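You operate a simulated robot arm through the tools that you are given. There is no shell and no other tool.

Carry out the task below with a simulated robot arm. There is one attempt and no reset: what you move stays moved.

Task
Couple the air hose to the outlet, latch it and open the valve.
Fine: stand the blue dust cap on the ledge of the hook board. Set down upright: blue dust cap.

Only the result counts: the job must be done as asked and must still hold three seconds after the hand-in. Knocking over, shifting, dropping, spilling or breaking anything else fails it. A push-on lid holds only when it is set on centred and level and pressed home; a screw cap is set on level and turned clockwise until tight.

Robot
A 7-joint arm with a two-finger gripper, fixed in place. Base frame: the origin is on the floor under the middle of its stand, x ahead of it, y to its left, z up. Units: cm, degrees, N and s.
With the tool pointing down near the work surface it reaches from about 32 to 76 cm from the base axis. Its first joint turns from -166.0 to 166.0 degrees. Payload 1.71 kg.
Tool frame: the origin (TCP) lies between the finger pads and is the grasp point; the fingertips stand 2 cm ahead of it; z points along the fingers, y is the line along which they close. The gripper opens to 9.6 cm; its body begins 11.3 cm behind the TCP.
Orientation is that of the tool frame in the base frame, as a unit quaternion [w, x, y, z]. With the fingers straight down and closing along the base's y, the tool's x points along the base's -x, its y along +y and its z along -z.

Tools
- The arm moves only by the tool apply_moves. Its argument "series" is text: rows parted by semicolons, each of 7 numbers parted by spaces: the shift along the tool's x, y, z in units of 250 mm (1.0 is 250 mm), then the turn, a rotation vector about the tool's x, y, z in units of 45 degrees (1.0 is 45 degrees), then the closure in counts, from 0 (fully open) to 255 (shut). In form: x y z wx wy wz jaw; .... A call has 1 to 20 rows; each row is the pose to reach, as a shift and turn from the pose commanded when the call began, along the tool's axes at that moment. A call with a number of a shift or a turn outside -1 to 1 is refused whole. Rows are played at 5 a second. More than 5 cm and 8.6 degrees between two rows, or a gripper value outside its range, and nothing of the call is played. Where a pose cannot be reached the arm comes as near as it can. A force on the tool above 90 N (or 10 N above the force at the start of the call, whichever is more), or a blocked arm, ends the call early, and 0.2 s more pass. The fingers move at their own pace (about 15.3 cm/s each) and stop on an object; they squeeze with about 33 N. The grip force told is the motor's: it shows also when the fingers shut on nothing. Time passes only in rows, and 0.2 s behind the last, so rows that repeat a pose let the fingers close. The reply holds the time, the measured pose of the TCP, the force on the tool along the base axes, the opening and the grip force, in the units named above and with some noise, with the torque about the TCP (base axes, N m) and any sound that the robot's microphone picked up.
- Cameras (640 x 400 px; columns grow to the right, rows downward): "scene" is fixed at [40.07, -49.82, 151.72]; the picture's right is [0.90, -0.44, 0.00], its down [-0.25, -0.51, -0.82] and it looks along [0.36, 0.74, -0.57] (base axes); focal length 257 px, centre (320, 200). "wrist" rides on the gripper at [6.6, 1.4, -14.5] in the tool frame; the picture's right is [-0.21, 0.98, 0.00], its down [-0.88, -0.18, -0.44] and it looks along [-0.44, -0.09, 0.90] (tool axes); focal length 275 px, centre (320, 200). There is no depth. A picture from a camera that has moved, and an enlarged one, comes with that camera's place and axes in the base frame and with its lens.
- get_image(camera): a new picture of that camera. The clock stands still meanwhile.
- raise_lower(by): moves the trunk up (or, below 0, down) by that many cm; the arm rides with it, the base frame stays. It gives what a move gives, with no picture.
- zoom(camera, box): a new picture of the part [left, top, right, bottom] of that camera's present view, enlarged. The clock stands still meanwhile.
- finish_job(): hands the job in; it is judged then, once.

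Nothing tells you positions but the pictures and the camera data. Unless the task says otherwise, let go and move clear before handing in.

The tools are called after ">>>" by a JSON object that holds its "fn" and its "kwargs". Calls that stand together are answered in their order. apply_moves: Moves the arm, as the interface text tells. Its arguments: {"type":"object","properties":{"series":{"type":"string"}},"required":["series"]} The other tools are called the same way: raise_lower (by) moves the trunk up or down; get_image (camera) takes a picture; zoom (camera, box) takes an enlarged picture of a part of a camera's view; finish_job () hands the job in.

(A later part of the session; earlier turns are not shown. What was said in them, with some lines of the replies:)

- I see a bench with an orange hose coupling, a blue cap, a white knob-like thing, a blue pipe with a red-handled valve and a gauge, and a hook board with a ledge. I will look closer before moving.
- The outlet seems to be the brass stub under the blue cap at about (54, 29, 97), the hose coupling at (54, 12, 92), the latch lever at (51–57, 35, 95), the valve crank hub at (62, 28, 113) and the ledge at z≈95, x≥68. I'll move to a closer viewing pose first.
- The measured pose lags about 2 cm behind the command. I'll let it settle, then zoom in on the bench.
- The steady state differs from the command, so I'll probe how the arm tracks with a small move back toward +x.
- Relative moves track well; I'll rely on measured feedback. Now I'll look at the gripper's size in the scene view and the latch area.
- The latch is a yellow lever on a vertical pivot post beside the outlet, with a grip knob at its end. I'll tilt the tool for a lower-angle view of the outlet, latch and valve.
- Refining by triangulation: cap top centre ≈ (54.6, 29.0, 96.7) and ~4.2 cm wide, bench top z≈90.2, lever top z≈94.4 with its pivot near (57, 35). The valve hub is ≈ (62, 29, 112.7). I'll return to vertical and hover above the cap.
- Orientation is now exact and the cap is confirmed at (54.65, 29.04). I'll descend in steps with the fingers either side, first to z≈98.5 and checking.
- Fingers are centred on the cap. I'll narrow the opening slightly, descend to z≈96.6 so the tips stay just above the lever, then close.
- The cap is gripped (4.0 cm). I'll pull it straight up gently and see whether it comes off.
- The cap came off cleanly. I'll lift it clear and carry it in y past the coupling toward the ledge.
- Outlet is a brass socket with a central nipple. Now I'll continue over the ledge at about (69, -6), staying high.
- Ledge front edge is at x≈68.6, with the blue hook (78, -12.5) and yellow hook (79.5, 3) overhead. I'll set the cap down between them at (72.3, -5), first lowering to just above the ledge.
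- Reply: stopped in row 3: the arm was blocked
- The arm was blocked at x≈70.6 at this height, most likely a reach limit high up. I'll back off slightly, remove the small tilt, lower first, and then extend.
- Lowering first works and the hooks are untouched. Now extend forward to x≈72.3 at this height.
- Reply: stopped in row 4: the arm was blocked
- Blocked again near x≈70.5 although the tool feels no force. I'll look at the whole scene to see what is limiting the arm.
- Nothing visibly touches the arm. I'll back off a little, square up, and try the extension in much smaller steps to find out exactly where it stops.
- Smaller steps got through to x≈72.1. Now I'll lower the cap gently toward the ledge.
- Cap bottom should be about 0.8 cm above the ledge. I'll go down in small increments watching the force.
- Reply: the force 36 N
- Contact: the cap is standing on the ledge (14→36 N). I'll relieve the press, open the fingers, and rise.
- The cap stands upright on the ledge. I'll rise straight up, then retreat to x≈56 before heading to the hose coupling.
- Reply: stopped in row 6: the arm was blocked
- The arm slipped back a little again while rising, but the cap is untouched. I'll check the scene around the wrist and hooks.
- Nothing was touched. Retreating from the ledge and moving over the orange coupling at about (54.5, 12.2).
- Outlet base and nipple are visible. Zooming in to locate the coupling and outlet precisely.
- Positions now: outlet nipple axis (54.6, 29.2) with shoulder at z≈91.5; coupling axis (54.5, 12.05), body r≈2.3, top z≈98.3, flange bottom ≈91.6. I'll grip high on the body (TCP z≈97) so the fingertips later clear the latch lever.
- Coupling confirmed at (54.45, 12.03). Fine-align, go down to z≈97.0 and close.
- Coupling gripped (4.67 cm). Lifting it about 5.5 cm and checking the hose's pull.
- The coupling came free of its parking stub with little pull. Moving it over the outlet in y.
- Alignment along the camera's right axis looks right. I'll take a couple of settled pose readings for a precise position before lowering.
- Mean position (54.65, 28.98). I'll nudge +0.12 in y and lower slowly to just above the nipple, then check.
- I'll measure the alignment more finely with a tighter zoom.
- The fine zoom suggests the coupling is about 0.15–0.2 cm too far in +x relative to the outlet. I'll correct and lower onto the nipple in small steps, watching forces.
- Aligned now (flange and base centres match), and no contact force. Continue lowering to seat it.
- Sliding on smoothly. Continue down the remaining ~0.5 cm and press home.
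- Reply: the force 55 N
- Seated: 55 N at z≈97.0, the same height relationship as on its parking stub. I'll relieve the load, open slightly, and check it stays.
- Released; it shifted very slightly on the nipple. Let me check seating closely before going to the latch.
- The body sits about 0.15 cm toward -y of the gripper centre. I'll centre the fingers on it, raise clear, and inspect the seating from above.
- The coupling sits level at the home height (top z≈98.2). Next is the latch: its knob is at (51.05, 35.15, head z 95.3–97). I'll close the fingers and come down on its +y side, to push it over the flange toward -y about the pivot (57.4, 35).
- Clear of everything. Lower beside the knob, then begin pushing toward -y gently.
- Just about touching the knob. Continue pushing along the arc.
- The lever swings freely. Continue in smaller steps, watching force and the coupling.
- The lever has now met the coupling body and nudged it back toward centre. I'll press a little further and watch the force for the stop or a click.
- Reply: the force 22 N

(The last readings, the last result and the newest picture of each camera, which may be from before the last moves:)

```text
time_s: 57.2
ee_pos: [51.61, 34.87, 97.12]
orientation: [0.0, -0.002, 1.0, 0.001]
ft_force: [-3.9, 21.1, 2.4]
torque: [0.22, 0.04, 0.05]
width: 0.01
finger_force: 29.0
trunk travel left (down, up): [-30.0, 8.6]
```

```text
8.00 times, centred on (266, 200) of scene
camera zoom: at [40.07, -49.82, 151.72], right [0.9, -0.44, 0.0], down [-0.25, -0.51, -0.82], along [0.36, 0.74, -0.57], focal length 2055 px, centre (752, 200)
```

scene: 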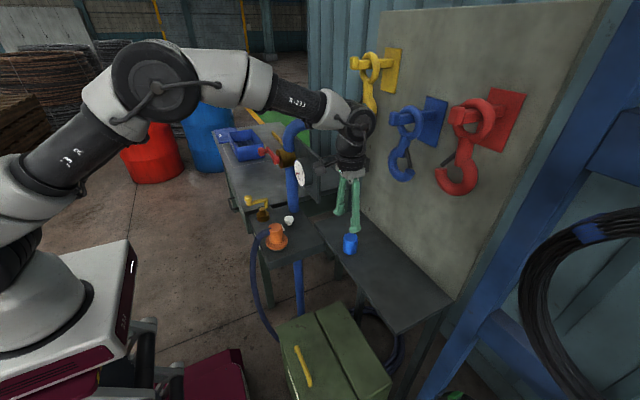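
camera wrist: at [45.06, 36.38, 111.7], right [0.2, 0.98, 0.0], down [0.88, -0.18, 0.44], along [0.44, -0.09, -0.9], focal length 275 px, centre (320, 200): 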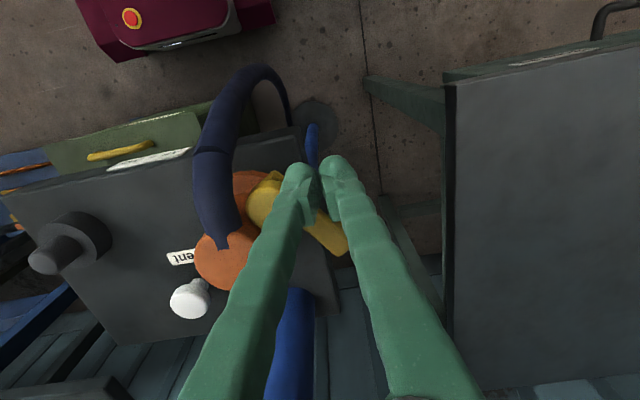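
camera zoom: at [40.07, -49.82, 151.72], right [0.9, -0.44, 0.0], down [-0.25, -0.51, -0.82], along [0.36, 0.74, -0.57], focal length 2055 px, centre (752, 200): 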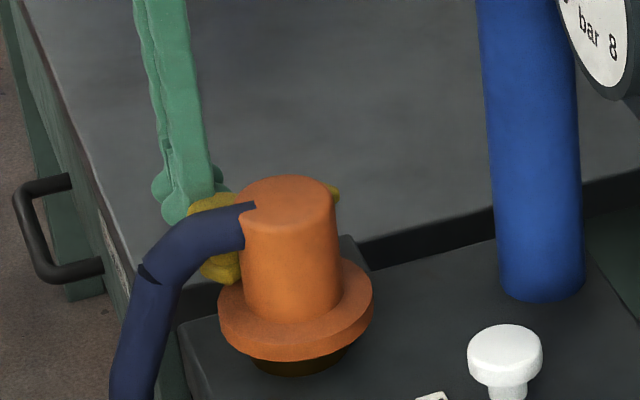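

The lever lies over the flange against the body and has stopped (21 N). I'll apply a little more push to make sure it's at its stop, then back off and see whether it stays.

>>> {"fn": "apply_moves", "kwargs": {"series": "-0.002 -0.006 0 0 0 0 255; -0.004 -0.012 0 0 0 0 255; -0.004 -0.012 0 0 0 0 255"}}

>>> {"fn": "apply_moves", "kwargs": {"series": "0 0.02 0 0 0 0 255; 0 0.05 0 0 0 0 255; 0 0.08 0 0 0 0 255; 0 0.08 0 0 0 0 255"}}

>>> {"fn": "zoom", "kwargs": {"camera": "wrist", "box": [180, 150, 372, 270]}}

>>> {"fn": "zoom", "kwargs": {"camera": "scene", "box": [226, 175, 306, 225]}}

```text
time_s: 58.0
ee_pos: [51.75, 34.77, 97.11]
orientation: [0.0, -0.002, 1.0, 0.002]
ft_force: [-2.4, 36.3, 2.7]
torque: [0.32, 0.05, 0.17]
width: 0.0
finger_force: 29.5
trunk travel left (down, up): [-30.0, 8.6]
```

```text
time_s: 59.0
ee_pos: [51.93, 35.96, 96.94]
orientation: [0.0, -0.001, 1.0, -0.001]
ft_force: [0.4, 0.5, -0.1]
torque: [0.02, 0.01, -0.03]
width: 0.02
finger_force: 29.4
trunk travel left (down, up): [-30.0, 8.6]
```

```text
3.33 times, centred on (276, 210) of wrist
camera zoom: at [45.33, 37.4, 111.63], right [0.2, 0.98, 0.0], down [0.88, -0.18, 0.44], along [0.43, -0.09, -0.9], focal length 918 px, centre (467, 167)
```

zoom: 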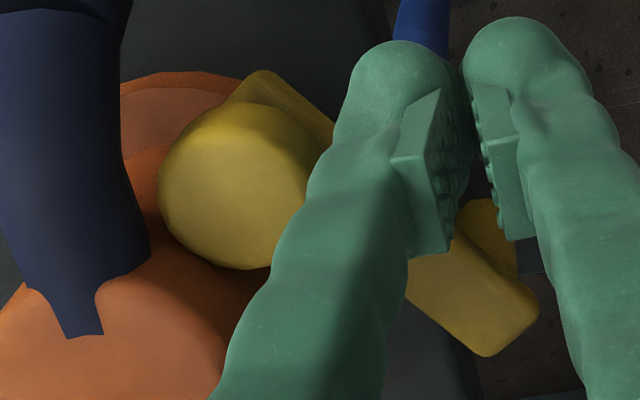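

```text
8.00 times, centred on (266, 200) of scene
camera zoom: at [40.07, -49.82, 151.72], right [0.9, -0.44, 0.0], down [-0.25, -0.51, -0.82], along [0.36, 0.74, -0.57], focal length 2055 px, centre (752, 200)
```

zoom: 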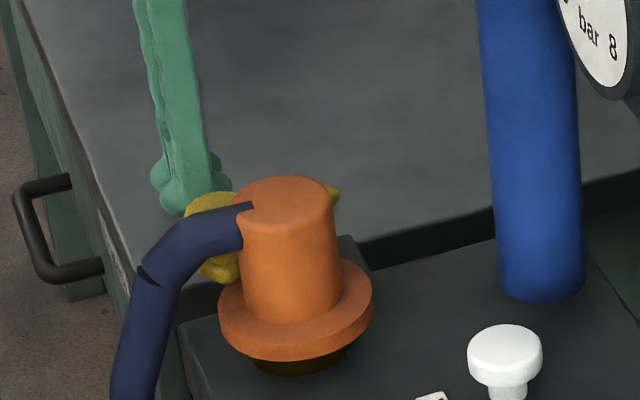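

The lever stays put over the flange. I'll raise the arm and look at the latch from above.

>>> {"fn": "apply_moves", "kwargs": {"series": "0.02 0.05 0 0 0 0 255; 0.04 0.1 -0.05 0 0 0 255; 0.08 0.1 -0.15 0 0 0 255; 0.14 0.06 -0.25 0 0 0 255; 0.2 0 -0.35 0 0 0 255; 0.22 -0.06 -0.45 0 0 0 255; 0.22 -0.12 -0.5 0 0 0 255; 0.22 -0.12 -0.5 0 0 0 255"}}

>>> {"fn": "get_image", "kwargs": {"camera": "wrist"}}

>>> {"fn": "zoom", "kwargs": {"camera": "wrist", "box": [220, 80, 412, 200]}}

>>> {"fn": "get_image", "kwargs": {"camera": "scene"}}

```text
time_s: 60.8
ee_pos: [46.3, 32.82, 109.73]
orientation: [0.0, -0.001, 1.0, 0.0]
ft_force: [-0.3, 0.9, 0.8]
torque: [-0.04, -0.01, 0.02]
width: 0.0
finger_force: 29.3
trunk travel left (down, up): [-30.0, 8.6]
```

```text
taken
camera wrist: at [39.84, 34.23, 124.32], right [0.2, 0.98, 0.0], down [0.88, -0.18, 0.44], along [0.43, -0.09, -0.9], focal length 275 px, centre (320, 200)
```

wrist: 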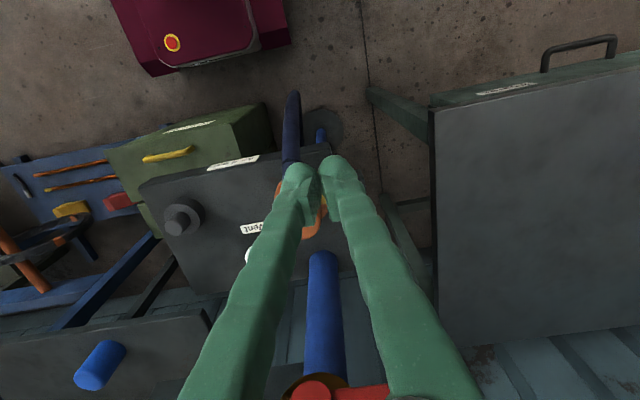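

```text
3.33 times, centred on (316, 140) of wrist
camera zoom: at [39.84, 34.23, 124.32], right [0.2, 0.98, 0.0], down [0.88, -0.18, 0.44], along [0.43, -0.09, -0.9], focal length 918 px, centre (333, 400)
```

zoom: 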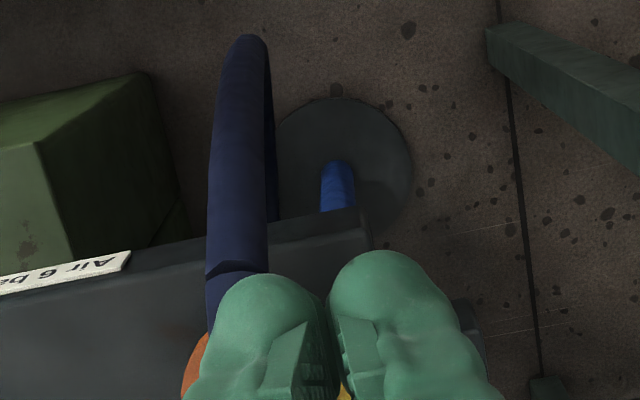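

```text
taken
```

scene: 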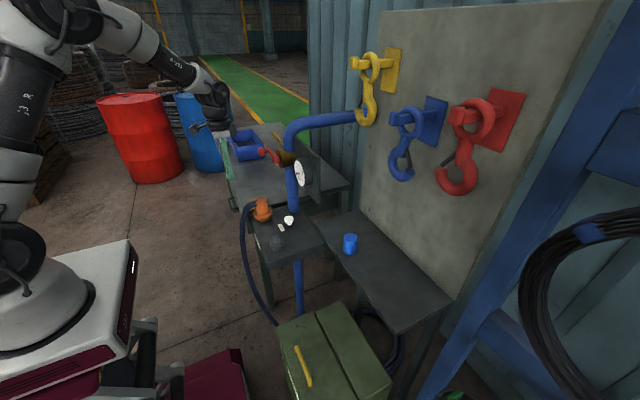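

Fingers block the view; opening them to see the latch between.

>>> {"fn": "apply_moves", "kwargs": {"series": "0 -0.04 0 0 0 0 100; 0 -0.08 0 0 0 0 0; 0 -0.08 0 0 0 0 0; 0 -0.08 0 0 0 0 0"}}

>>> {"fn": "zoom", "kwargs": {"camera": "wrist", "box": [220, 120, 412, 240]}}

>>> {"fn": "zoom", "kwargs": {"camera": "scene", "box": [232, 185, 296, 225]}}

```text
time_s: 61.8
ee_pos: [46.26, 30.97, 109.62]
orientation: [0.0, -0.001, 1.0, -0.001]
ft_force: [0.3, 0.3, 0.5]
torque: [0.02, -0.03, 0.0]
width: 9.6
finger_force: 0.1
trunk travel left (down, up): [-30.0, 8.6]
```

```text
3.33 times, centred on (316, 180) of wrist
camera zoom: at [39.81, 32.36, 124.23], right [0.2, 0.98, 0.0], down [0.88, -0.18, 0.44], along [0.44, -0.09, -0.9], focal length 918 px, centre (333, 267)
```

zoom: 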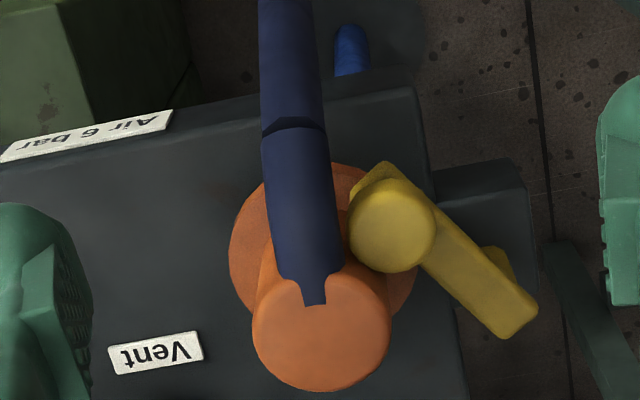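

```text
10.00 times, centred on (264, 205) of scene
camera zoom: at [40.07, -49.82, 151.72], right [0.9, -0.44, 0.0], down [-0.25, -0.51, -0.82], along [0.36, 0.74, -0.57], focal length 2569 px, centre (880, 150)
```

zoom: 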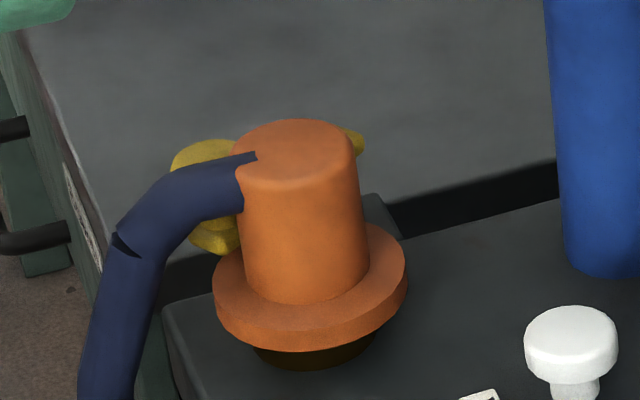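

The lever lies over the flange, tangent to the body: latched as far as geometry allows. Next the valve; let me study the red crank.

>>> {"fn": "zoom", "kwargs": {"camera": "scene", "box": [250, 140, 314, 180]}}

>>> {"fn": "get_image", "kwargs": {"camera": "wrist"}}

```text
10.00 times, centred on (282, 160) of scene
camera zoom: at [40.07, -49.82, 151.72], right [0.9, -0.44, 0.0], down [-0.25, -0.51, -0.82], along [0.36, 0.74, -0.57], focal length 2569 px, centre (700, 600)
```

zoom: 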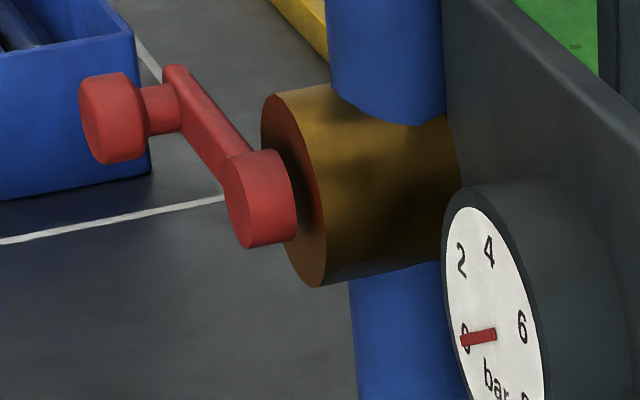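

```text
taken
camera wrist: at [39.81, 32.36, 124.23], right [0.2, 0.98, 0.0], down [0.88, -0.18, 0.44], along [0.44, -0.09, -0.9], focal length 275 px, centre (320, 200)
```

wrist: 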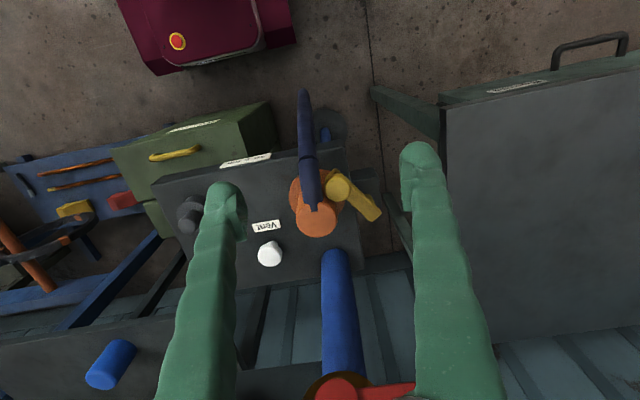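

The crank hub is at (61.4, 29.1, 113) with its knob head at (59.3, 38, 112.9), r≈2. The handle is horizontal, across the vertical pipe, so the valve is closed. I'll approach the knob with the tool tilted 30° forward to keep the hand away from the pipe.

>>> {"fn": "apply_moves", "kwargs": {"series": "0 0.02 -0.1 0 0 0 82; 0 0.04 -0.2 0 -0.1 0 82; -0.03 0.08 -0.3 0 -0.22 0 82; -0.06 0.12 -0.36 0 -0.34 0 82; -0.1 0.16 -0.4 0 -0.46 0 82; -0.13 0.2 -0.42 0 -0.57 0 82; -0.15 0.2 -0.42 0 -0.667 0 82; -0.15 0.2 -0.42 0 -0.667 0 82"}}

>>> {"fn": "get_image", "kwargs": {"camera": "wrist"}}

```text
time_s: 63.6
ee_pos: [50.18, 36.06, 119.89]
orientation: [0.259, 0.0, 0.966, 0.001]
ft_force: [-0.1, 0.1, 0.4]
torque: [0.03, 0.04, 0.02]
width: 6.51
finger_force: 0.1
trunk travel left (down, up): [-30.0, 8.6]
```

```text
taken
camera wrist: at [37.23, 37.46, 129.46], right [0.18, 0.98, 0.1], down [0.54, -0.18, 0.82], along [0.83, -0.09, -0.56], focal length 275 px, centre (320, 200)
```

wrist: 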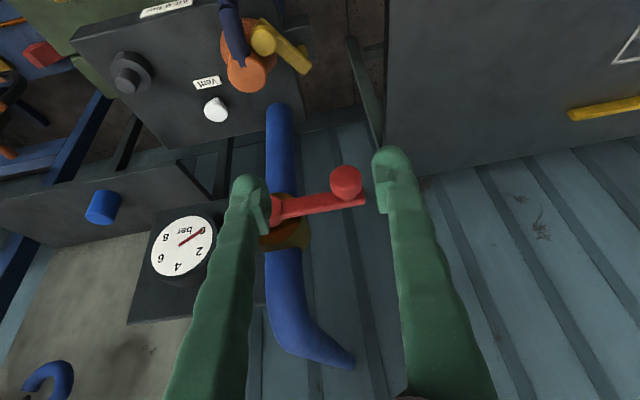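

Excellent view of the valve. Zooming for precise measurement.

>>> {"fn": "zoom", "kwargs": {"camera": "wrist", "box": [256, 140, 384, 220]}}

>>> {"fn": "zoom", "kwargs": {"camera": "wrist", "box": [128, 170, 320, 290]}}

```text
5.00 times, centred on (320, 180) of wrist
camera zoom: at [37.23, 37.46, 129.46], right [0.18, 0.98, 0.1], down [0.54, -0.18, 0.82], along [0.83, -0.09, -0.56], focal length 1376 px, centre (320, 300)
```

zoom: 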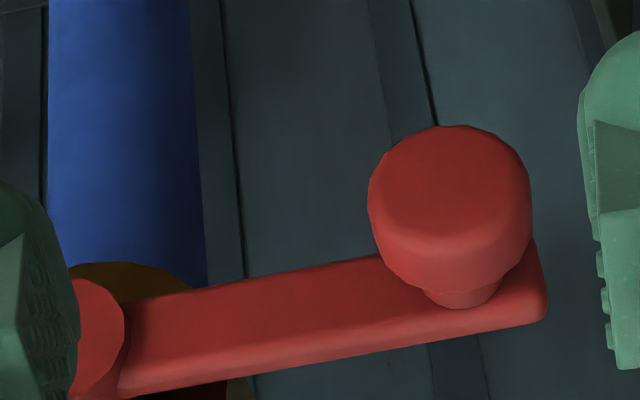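

```text
3.33 times, centred on (224, 230) of wrist
camera zoom: at [37.23, 37.46, 129.46], right [0.18, 0.98, 0.1], down [0.54, -0.18, 0.82], along [0.83, -0.09, -0.56], focal length 918 px, centre (640, 100)
```

zoom: 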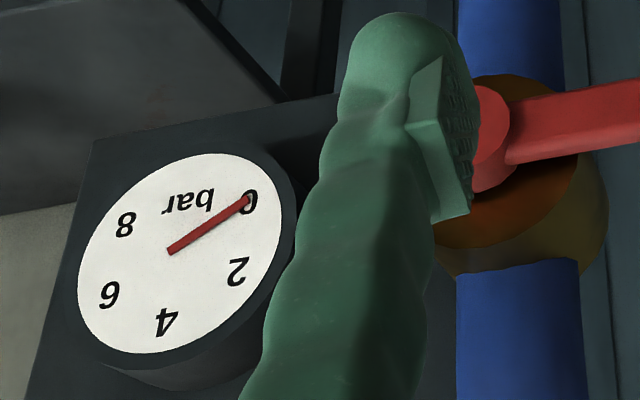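

Knob head centre ≈ (59.45, 37.9, 112.85), r≈1.6, arm behind at x≥61.2. Moving the open fingers around the knob along the tool axis.

>>> {"fn": "apply_moves", "kwargs": {"series": "-0.05 0.03 0.05 0 0 0 82; -0.1 0.05 0.1 0 0 0 82; -0.161 0.074 0.16 0 0 0 82; -0.161 0.074 0.211 0 0 0 82; -0.161 0.074 0.27 0 0 0 82; -0.161 0.074 0.33 0 0 0 82; -0.161 0.074 0.33 0 0 0 82"}}

>>> {"fn": "get_image", "kwargs": {"camera": "wrist"}}

>>> {"fn": "zoom", "kwargs": {"camera": "scene", "box": [226, 125, 322, 185]}}

```text
time_s: 65.2
ee_pos: [57.91, 38.08, 115.04]
orientation: [0.259, 0.0, 0.966, 0.001]
ft_force: [0.1, -0.4, -0.2]
torque: [0.01, 0.0, 0.03]
width: 6.47
finger_force: 0.1
trunk travel left (down, up): [-30.0, 8.6]
```

```text
taken
camera wrist: at [44.91, 39.44, 124.34], right [0.18, 0.98, 0.1], down [0.54, -0.18, 0.82], along [0.82, -0.09, -0.56], focal length 275 px, centre (320, 200)
```

wrist: 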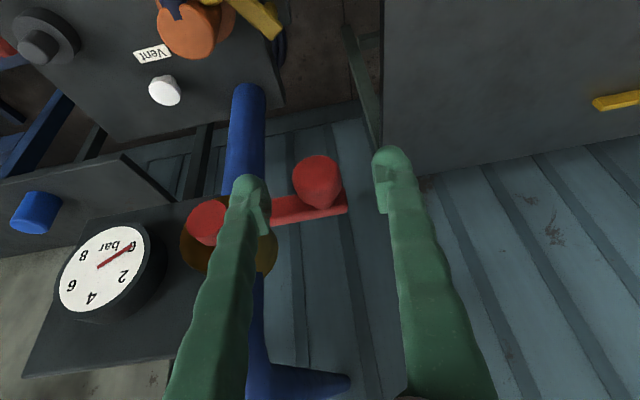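

```text
6.67 times, centred on (274, 155) of scene
camera zoom: at [40.07, -49.82, 151.72], right [0.9, -0.44, 0.0], down [-0.25, -0.51, -0.82], along [0.36, 0.74, -0.57], focal length 1712 px, centre (627, 500)
```

zoom: 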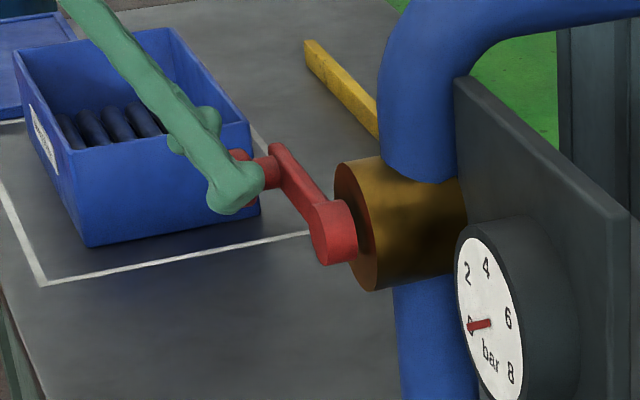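

Knob is centred between the fingers. Advance the last 2.2 cm and close.

>>> {"fn": "apply_moves", "kwargs": {"series": "0.005 -0.007 0.04 0 0 0 82; 0.01 -0.007 0.0885 0 0 0 82; 0.01 -0.007 0.0885 0 0 0 82; 0.01 -0.007 0.0885 0 0 0 255; 0.01 -0.007 0.0885 0 0 0 255; 0.01 -0.007 0.0885 0 0 0 255; 0.01 -0.007 0.0885 0 0 0 255"}}

>>> {"fn": "get_image", "kwargs": {"camera": "wrist"}}

>>> {"fn": "zoom", "kwargs": {"camera": "scene", "box": [226, 125, 322, 185]}}

```text
time_s: 66.8
ee_pos: [58.72, 37.87, 112.95]
orientation: [0.258, -0.001, 0.966, 0.002]
ft_force: [-1.4, 0.3, 0.6]
torque: [0.04, -0.02, 0.01]
width: 2.8
finger_force: 34.9
trunk travel left (down, up): [-30.0, 8.6]
```

```text
taken
camera wrist: at [45.74, 39.22, 122.32], right [0.18, 0.98, 0.1], down [0.54, -0.18, 0.82], along [0.82, -0.09, -0.56], focal length 275 px, centre (320, 200)
```

wrist: 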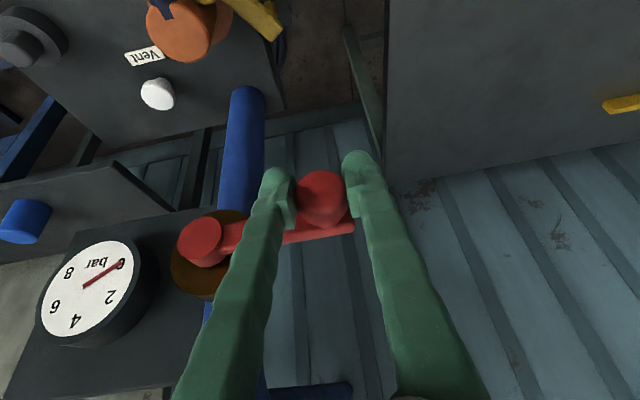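

```text
6.67 times, centred on (274, 155) of scene
camera zoom: at [40.07, -49.82, 151.72], right [0.9, -0.44, 0.0], down [-0.25, -0.51, -0.82], along [0.36, 0.74, -0.57], focal length 1712 px, centre (627, 500)
```

zoom: 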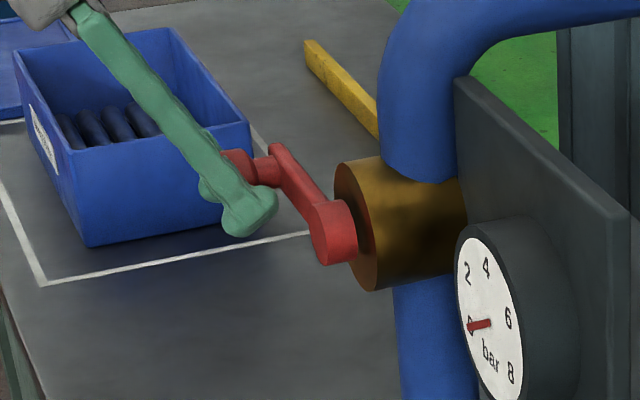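

Gripped the knob. I'll try the opening direction counter-clockwise (seen from the handle), i.e. knob moving down, starting with 10°.

>>> {"fn": "apply_moves", "kwargs": {"series": "0.0077 -0.0003 0.0133 0 0 0 255; 0.0153 -0.0013 0.0266 0 0 0 255; 0.023 -0.003 0.0398 0 0 0 255; 0.0306 -0.0053 0.0529 0 0 0 255; 0.0306 -0.0053 0.0529 0 0 0 255"}}

>>> {"fn": "zoom", "kwargs": {"camera": "scene", "box": [226, 125, 322, 185]}}

```text
time_s: 68.0
ee_pos: [58.41, 37.8, 111.44]
orientation: [0.26, -0.001, 0.966, 0.002]
ft_force: [-4.8, 9.0, 25.8]
torque: [0.04, -0.19, 0.08]
width: 2.63
finger_force: 34.7
trunk travel left (down, up): [-30.0, 8.6]
```

```text
6.67 times, centred on (274, 155) of scene
camera zoom: at [40.07, -49.82, 151.72], right [0.9, -0.44, 0.0], down [-0.25, -0.51, -0.82], along [0.36, 0.74, -0.57], focal length 1712 px, centre (627, 500)
```

zoom: 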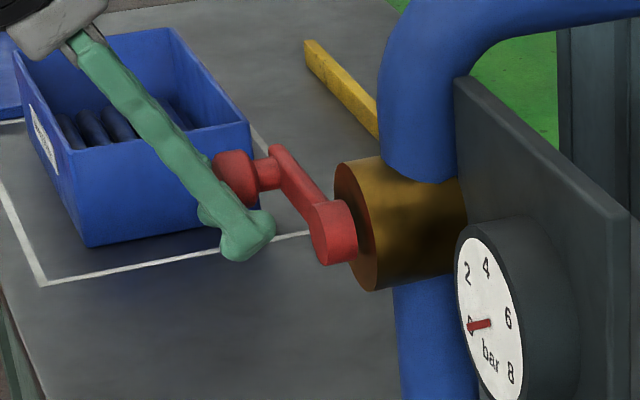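

The crank did not move downward; the fingers just slid on the knob. I'll reopen, re-centre on the knob and try the other direction (up).

>>> {"fn": "apply_moves", "kwargs": {"series": "0 0 0 0 0 0 100; 0 0 0 0 0 0 82; -0.02 0.002 -0.02 0 0 0 82; -0.043 0.004 -0.047 0 0 0 82; -0.043 0.004 -0.047 0 0 0 82; -0.043 0.004 -0.047 0 0 0 255; -0.043 0.004 -0.047 0 0 0 255; -0.043 0.004 -0.047 0 0 0 255"}}

>>> {"fn": "get_image", "kwargs": {"camera": "wrist"}}

```text
time_s: 69.8
ee_pos: [58.96, 37.75, 112.99]
orientation: [0.258, -0.001, 0.966, 0.001]
ft_force: [0.7, 0.3, 0.1]
torque: [-0.05, -0.02, 0.03]
width: 2.82
finger_force: 35.1
trunk travel left (down, up): [-30.0, 8.6]
```

```text
taken
camera wrist: at [46.12, 39.23, 122.36], right [0.18, 0.98, 0.1], down [0.54, -0.18, 0.82], along [0.82, -0.09, -0.56], focal length 275 px, centre (320, 200)
```

wrist: 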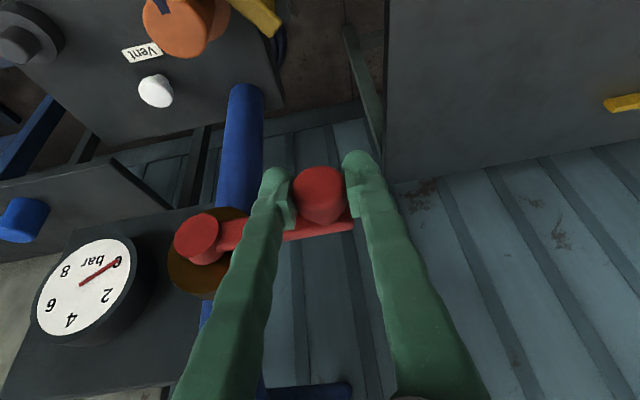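

Regripped. Now try moving the knob up by about 10° along the arc.

>>> {"fn": "apply_moves", "kwargs": {"series": "-0.0077 -0.0003 -0.0133 0 0 0 255; -0.0153 -0.0013 -0.0266 0 0 0 255; -0.023 -0.003 -0.0398 0 0 0 255; -0.0306 -0.0053 -0.0529 0 0 0 255; -0.0306 -0.0053 -0.0529 0 0 0 255"}}

>>> {"fn": "zoom", "kwargs": {"camera": "scene", "box": [226, 125, 322, 185]}}

>>> {"fn": "get_image", "kwargs": {"camera": "wrist"}}

```text
time_s: 71.0
ee_pos: [58.97, 37.68, 114.48]
orientation: [0.258, -0.001, 0.966, 0.002]
ft_force: [0.8, 2.0, -3.6]
torque: [0.26, 0.39, 0.02]
width: 2.8
finger_force: 35.0
trunk travel left (down, up): [-30.0, 8.6]
```

```text
6.67 times, centred on (274, 155) of scene
camera zoom: at [40.07, -49.82, 151.72], right [0.9, -0.44, 0.0], down [-0.25, -0.51, -0.82], along [0.36, 0.74, -0.57], focal length 1712 px, centre (627, 500)
```

zoom: 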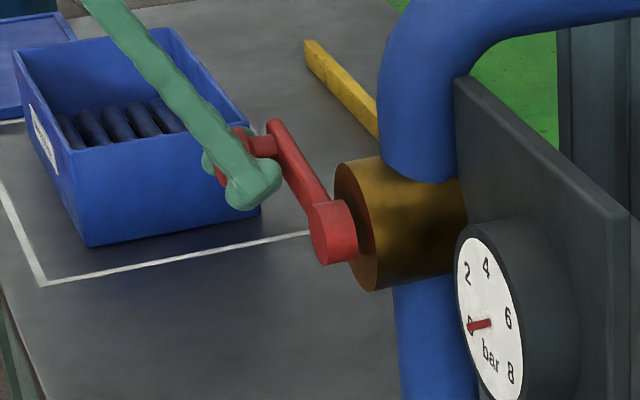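

```text
taken
camera wrist: at [46.12, 39.13, 123.86], right [0.18, 0.98, 0.1], down [0.54, -0.18, 0.82], along [0.82, -0.09, -0.56], focal length 275 px, centre (320, 200)
```

wrist: 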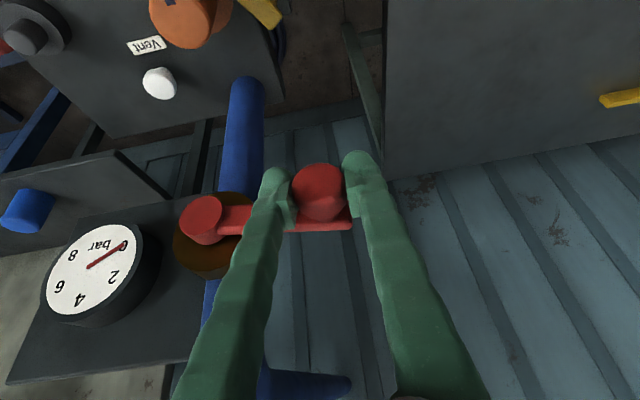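

It turns upward freely, so up is the opening direction. Continue the arc to about 50°.

>>> {"fn": "apply_moves", "kwargs": {"series": "-0.015 -0.0066 -0.026 0 0 0 255; -0.0296 -0.0159 -0.0513 0 0 0 255; -0.0438 -0.0276 -0.0759 0 0 0 255; -0.0574 -0.0418 -0.0995 0 0 0 255; -0.0704 -0.0583 -0.1219 0 0 0 255; -0.0826 -0.077 -0.143 0 0 0 255; -0.0939 -0.0978 -0.1626 0 0 0 255; -0.1043 -0.1204 -0.1806 0 0 0 255; -0.1043 -0.1204 -0.1806 0 0 0 255"}}

>>> {"fn": "zoom", "kwargs": {"camera": "scene", "box": [226, 125, 322, 185]}}

>>> {"fn": "get_image", "kwargs": {"camera": "wrist"}}

>>> {"fn": "zoom", "kwargs": {"camera": "scene", "box": [232, 185, 296, 225]}}

```text
time_s: 73.0
ee_pos: [58.94, 34.88, 119.86]
orientation: [0.261, -0.002, 0.965, 0.002]
ft_force: [5.8, 17.4, 16.1]
torque: [0.26, 0.34, 0.09]
width: 2.8
finger_force: 34.9
trunk travel left (down, up): [-30.0, 8.6]
```

```text
6.67 times, centred on (274, 155) of scene
camera zoom: at [40.07, -49.82, 151.72], right [0.9, -0.44, 0.0], down [-0.25, -0.51, -0.82], along [0.36, 0.74, -0.57], focal length 1712 px, centre (627, 500)
```

zoom: 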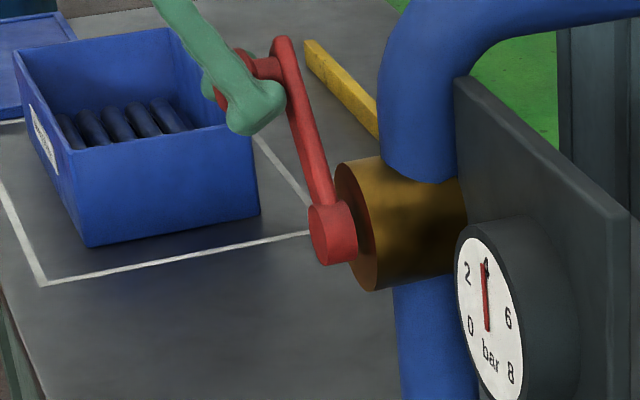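

```text
taken
camera wrist: at [46.03, 36.2, 129.14], right [0.17, 0.98, 0.11], down [0.53, -0.18, 0.82], along [0.83, -0.09, -0.56], focal length 275 px, centre (320, 200)
```

wrist: 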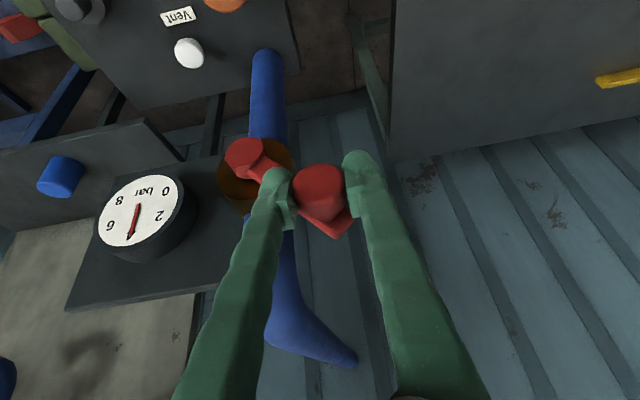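

```text
10.00 times, centred on (264, 205) of scene
camera zoom: at [40.07, -49.82, 151.72], right [0.9, -0.44, 0.0], down [-0.25, -0.51, -0.82], along [0.36, 0.74, -0.57], focal length 2569 px, centre (880, 150)
```

zoom: 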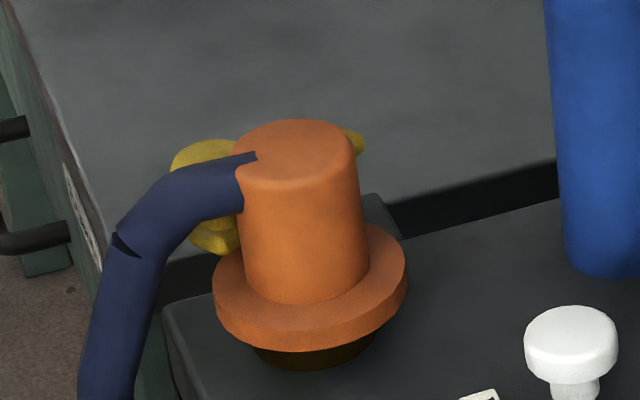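

The gauge is climbing (≈4 bar) and the coupling holds. The force points outward, so the true radius is slightly larger; I'll continue with R≈9.15 to about 80°.

>>> {"fn": "apply_moves", "kwargs": {"series": "-0.0152 -0.0164 -0.0263 0 0 0 255; -0.0236 -0.0432 -0.0409 0 0 0 255; -0.031 -0.0716 -0.0537 0 0 0 255; -0.0372 -0.1012 -0.0644 0 0 0 255; -0.042 -0.1316 -0.0727 0 0 0 255; -0.0454 -0.1628 -0.0786 0 0 0 255; -0.0454 -0.1628 -0.0786 0 0 0 255"}}

>>> {"fn": "zoom", "kwargs": {"camera": "scene", "box": [226, 110, 322, 170]}}

>>> {"fn": "get_image", "kwargs": {"camera": "wrist"}}

```text
time_s: 74.6
ee_pos: [58.95, 30.5, 121.85]
orientation: [0.26, 0.0, 0.966, 0.0]
ft_force: [-3.2, 5.0, 0.8]
torque: [0.36, -0.02, 0.02]
width: 2.79
finger_force: 35.1
trunk travel left (down, up): [-30.0, 8.6]
```

```text
6.67 times, centred on (274, 140) of scene
camera zoom: at [40.07, -49.82, 151.72], right [0.9, -0.44, 0.0], down [-0.25, -0.51, -0.82], along [0.36, 0.74, -0.57], focal length 1712 px, centre (627, 600)
```

zoom: 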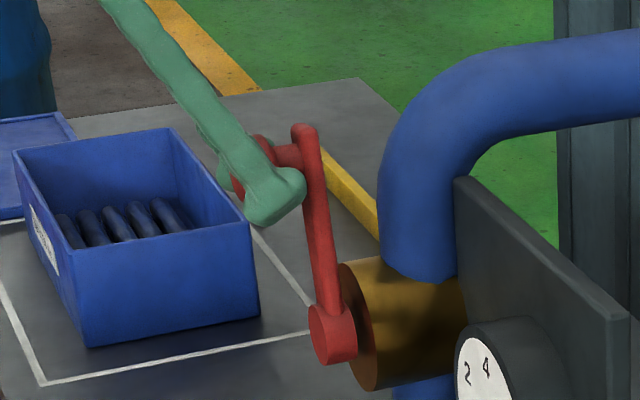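

```text
taken
camera wrist: at [46.03, 31.91, 131.29], right [0.18, 0.98, 0.1], down [0.54, -0.18, 0.82], along [0.82, -0.09, -0.56], focal length 275 px, centre (320, 200)
```

wrist: 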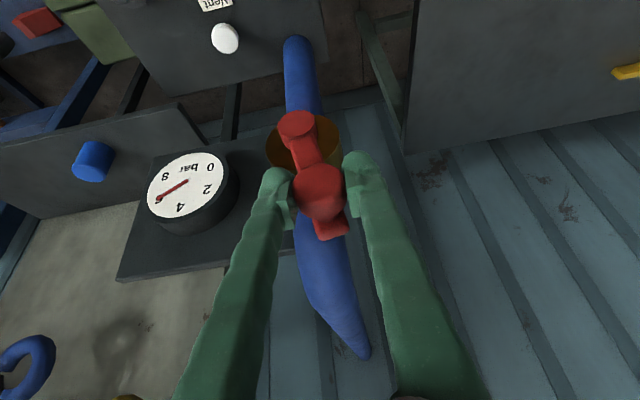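

Gauge reads about 6 bar. Finish the turn to 90° so the handle is in line with the pipe.

>>> {"fn": "apply_moves", "kwargs": {"series": "-0.001 -0.016 -0.002 0 0 0 255; -0.0022 -0.0316 -0.0038 0 0 0 255; -0.0026 -0.048 -0.0044 0 0 0 255; -0.0028 -0.0636 -0.0048 0 0 0 255; -0.0028 -0.0636 -0.0048 0 0 0 255"}}

>>> {"fn": "zoom", "kwargs": {"camera": "scene", "box": [242, 120, 338, 180]}}

>>> {"fn": "get_image", "kwargs": {"camera": "wrist"}}

```text
time_s: 75.8
ee_pos: [58.86, 29.08, 122.05]
orientation: [0.258, -0.002, 0.966, 0.001]
ft_force: [-0.9, 6.5, -5.6]
torque: [0.1, 0.09, -0.02]
width: 2.81
finger_force: 35.4
trunk travel left (down, up): [-30.0, 8.6]
```

```text
6.67 times, centred on (290, 150) of scene
camera zoom: at [40.07, -49.82, 151.72], right [0.9, -0.44, 0.0], down [-0.25, -0.51, -0.82], along [0.36, 0.74, -0.57], focal length 1712 px, centre (520, 533)
```

zoom: 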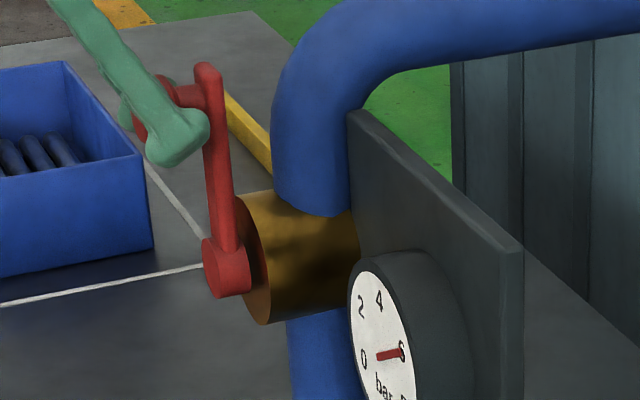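

```text
taken
camera wrist: at [46.08, 30.41, 131.44], right [0.18, 0.98, 0.1], down [0.54, -0.18, 0.82], along [0.82, -0.09, -0.56], focal length 275 px, centre (320, 200)
```

wrist: 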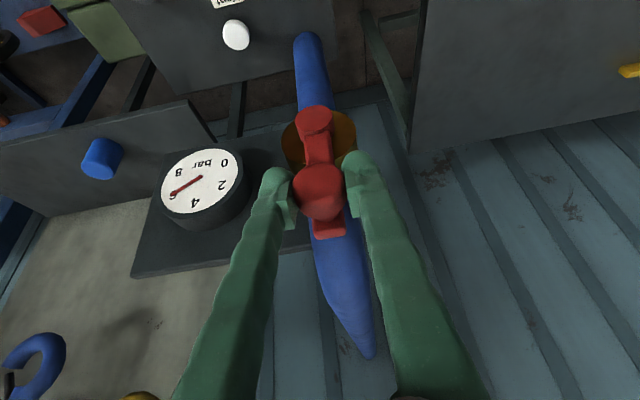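

The gauge reads 6 bar and the handle is in line with the pipe. I'll release the knob and back straight out along the tool axis.

>>> {"fn": "apply_moves", "kwargs": {"series": "0 0 0 0 0 0 180; 0 0 0 0 0 0 90; 0 0 0 0 0 0 82; 0 0 0 0 0 0 82; 0 0 -0.06 0 0 0 82; 0 0 -0.14 0 0 0 82; 0 0 -0.24 0 0 0 82; 0 0 -0.34 0 0 0 82; 0 0 -0.34 0 0 0 82"}}

>>> {"fn": "get_image", "kwargs": {"camera": "wrist"}}

>>> {"fn": "zoom", "kwargs": {"camera": "scene", "box": [232, 120, 328, 180]}}

>>> {"fn": "zoom", "kwargs": {"camera": "scene", "box": [232, 185, 296, 225]}}

```text
time_s: 77.8
ee_pos: [54.66, 28.85, 129.55]
orientation: [0.258, -0.001, 0.966, 0.001]
ft_force: [0.1, 0.2, -0.1]
torque: [0.02, -0.01, -0.03]
width: 6.53
finger_force: 0.1
trunk travel left (down, up): [-30.0, 8.6]
```

```text
taken
camera wrist: at [41.82, 30.3, 138.96], right [0.18, 0.98, 0.1], down [0.54, -0.18, 0.82], along [0.82, -0.09, -0.56], focal length 275 px, centre (320, 200)
```

wrist: 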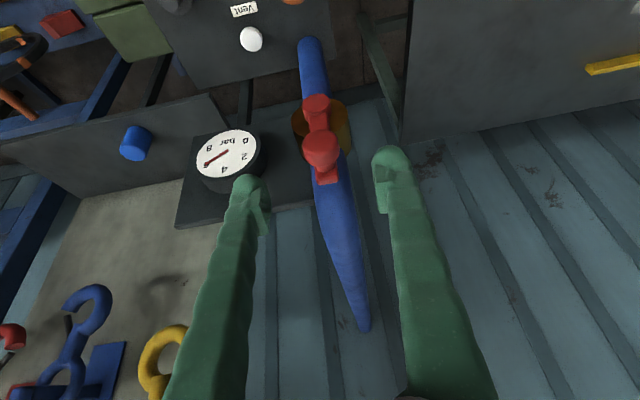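

```text
6.67 times, centred on (280, 150) of scene
camera zoom: at [40.07, -49.82, 151.72], right [0.9, -0.44, 0.0], down [-0.25, -0.51, -0.82], along [0.36, 0.74, -0.57], focal length 1712 px, centre (587, 533)
```

zoom: 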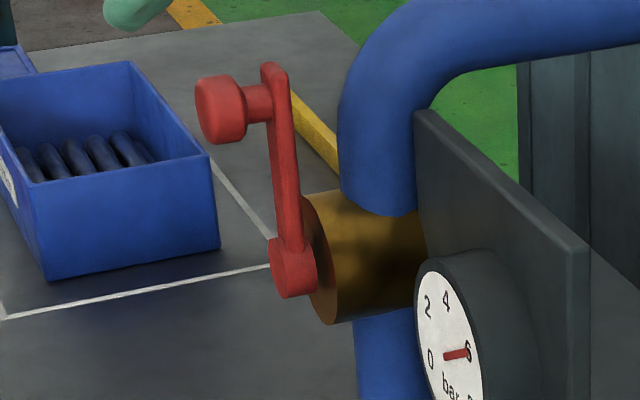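

```text
10.00 times, centred on (264, 205) of scene
camera zoom: at [40.07, -49.82, 151.72], right [0.9, -0.44, 0.0], down [-0.25, -0.51, -0.82], along [0.36, 0.74, -0.57], focal length 2569 px, centre (880, 150)
```

zoom: 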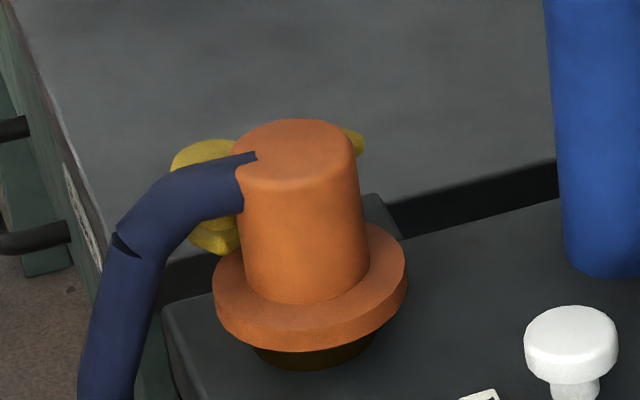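

Everything holds: valve open, gauge at 6 bar, coupling in place. I'll withdraw further, square the tool and take a last look at the latch and cap.

>>> {"fn": "apply_moves", "kwargs": {"series": "0.04 0 -0.04 0 0.1 0 82; 0.09 0 -0.07 0 0.22 0 82; 0.14 0 -0.1 0 0.34 0 82; 0.19 0 -0.12 0 0.46 0 40; 0.24 0 -0.14 0 0.57 0 0; 0.277 0 -0.16 0 0.667 0 0; 0.277 0 -0.16 0 0.667 0 0"}}

>>> {"fn": "get_image", "kwargs": {"camera": "wrist"}}

>>> {"fn": "zoom", "kwargs": {"camera": "wrist", "box": [250, 110, 410, 210]}}

>>> {"fn": "get_image", "kwargs": {"camera": "scene"}}

```text
time_s: 79.4
ee_pos: [46.75, 28.86, 129.52]
orientation: [0.0, 0.0, 1.0, 0.0]
ft_force: [-0.2, -1.0, -0.3]
torque: [0.0, -0.02, -0.03]
width: 9.62
finger_force: 0.1
trunk travel left (down, up): [-30.0, 8.6]
```

```text
taken
camera wrist: at [40.21, 30.27, 144.13], right [0.2, 0.98, 0.0], down [0.88, -0.18, 0.44], along [0.43, -0.09, -0.9], focal length 275 px, centre (320, 200)
```

wrist: 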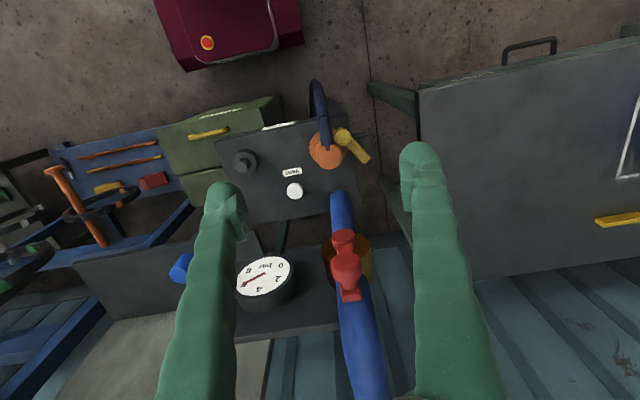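

```text
4.00 times, centred on (330, 160) of wrist
camera zoom: at [40.21, 30.27, 144.13], right [0.2, 0.98, 0.0], down [0.88, -0.18, 0.44], along [0.43, -0.09, -0.9], focal length 1101 px, centre (280, 360)
```

zoom: 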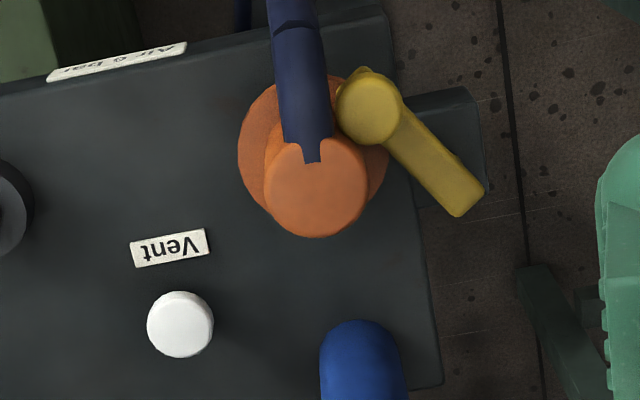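

```text
taken
```

scene: 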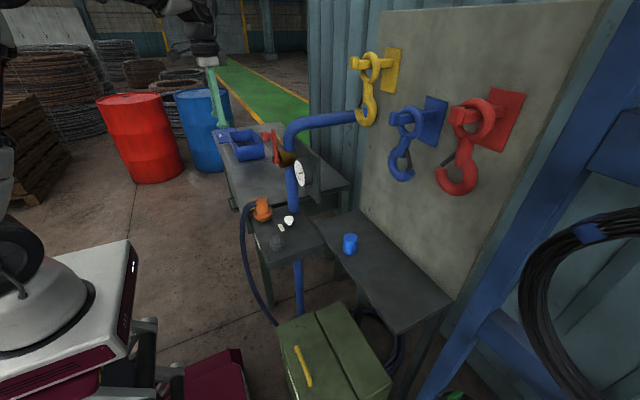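

The lever is over the flange, the cap stands on the ledge, and the vent is untouched. I'll wait about two seconds and confirm nothing drifts.

>>> {"fn": "apply_moves", "kwargs": {"series": "0 0 0 0 0 0 0; 0 0 0 0 0 0 0; 0 0 0 0 0 0 0; 0 0 0 0 0 0 0; 0 0 0 0 0 0 0; 0 0 0 0 0 0 0; 0 0 0 0 0 0 0; 0 0 0 0 0 0 0; 0 0 0 0 0 0 0; 0 0 0 0 0 0 0; 0 0 0 0 0 0 0; 0 0 0 0 0 0 0; 0 0 0 0 0 0 0; 0 0 0 0 0 0 0; 0 0 0 0 0 0 0"}}

>>> {"fn": "zoom", "kwargs": {"camera": "scene", "box": [242, 150, 370, 230]}}

>>> {"fn": "zoom", "kwargs": {"camera": "scene", "box": [300, 210, 396, 270]}}

>>> {"fn": "zoom", "kwargs": {"camera": "wrist", "box": [230, 110, 390, 310]}}

```text
time_s: 82.6
ee_pos: [46.69, 28.88, 129.51]
orientation: [0.0, 0.0, 1.0, 0.0]
ft_force: [-1.3, -0.3, 0.1]
torque: [0.0, -0.02, 0.0]
width: 9.62
finger_force: 0.1
trunk travel left (down, up): [-30.0, 8.6]
```

```text
5.00 times, centred on (306, 190) of scene
camera zoom: at [40.07, -49.82, 151.72], right [0.9, -0.44, 0.0], down [-0.25, -0.51, -0.82], along [0.36, 0.74, -0.57], focal length 1284 px, centre (390, 250)
```

zoom: 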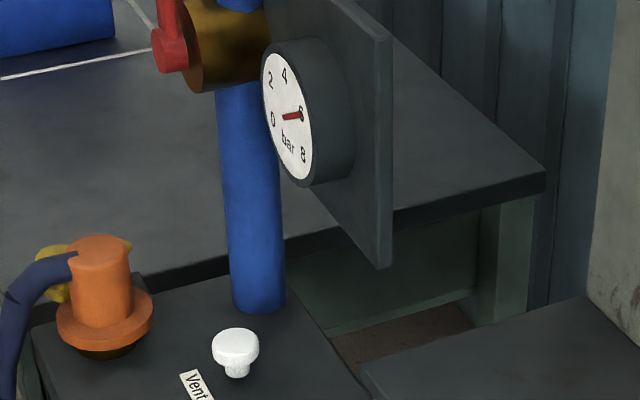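

```text
6.67 times, centred on (348, 240) of scene
camera zoom: at [40.07, -49.82, 151.72], right [0.9, -0.44, 0.0], down [-0.25, -0.51, -0.82], along [0.36, 0.74, -0.57], focal length 1712 px, centre (133, -67)
```

zoom: 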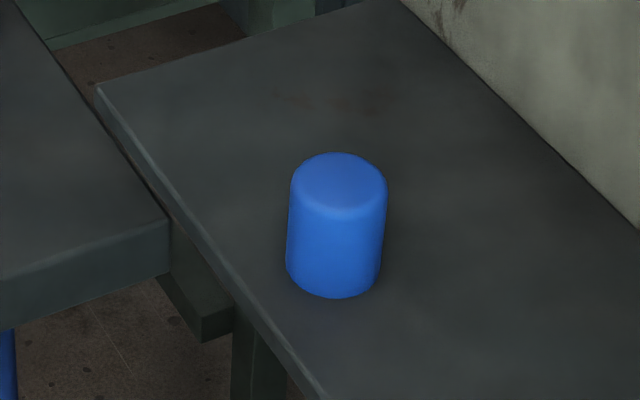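

```text
2.00 times, centred on (310, 210) of wrist
camera zoom: at [40.24, 30.28, 144.11], right [0.2, 0.98, 0.0], down [0.88, -0.18, 0.44], along [0.44, -0.09, -0.9], focal length 551 px, centre (340, 180)
```

zoom: 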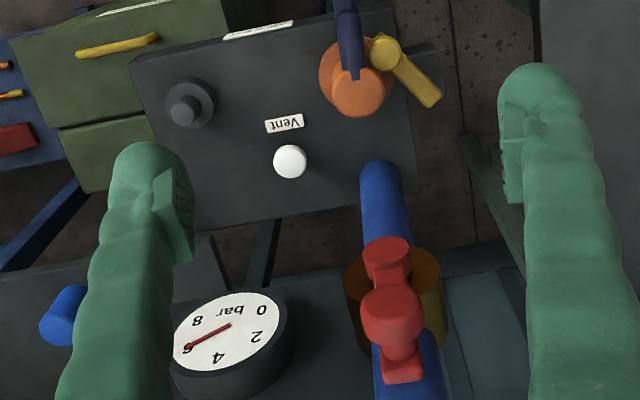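

All is steady: the gauge holds 6 bar, the coupling is seated under the latch lever, and the valve handle is in line with the pipe. The blue cap stands upright on the ledge and the arm is clear, so I'm handing in.

>>> {"fn": "finish_job", "kwargs": {}}

```text
The job is handed in.
```

The air hose is coupled to the outlet, the latch lever is over its flange, and the valve is open. The gauge held steady at 6 bar over about 3 seconds of waiting before hand-in.

- **Cap:** the blue dust cap came off cleanly and stands upright on the ledge of the hook board, between the hooks and back from the front edge.
- **Coupling:** it went home at about 55 N and sits level. It has roughly 0.2 cm of side play on the nipple and now rests slightly off centre, away from the lever.
- **Latch:** I swung the lever about 31° until it stopped against the coupling body. A 36 N push moved it no further. There was no click, so I judged it latched because it had stopped over the flange and the coupling stayed put when the pressure came on.
- **Valve:** the handle would not turn downward; it turned freely upward and now stands vertical, in line with the pipe.

The vent knob, hooks and everything else on the benches look undisturbed in the final pictures. The fingers had let go and the arm was clear at hand-in.
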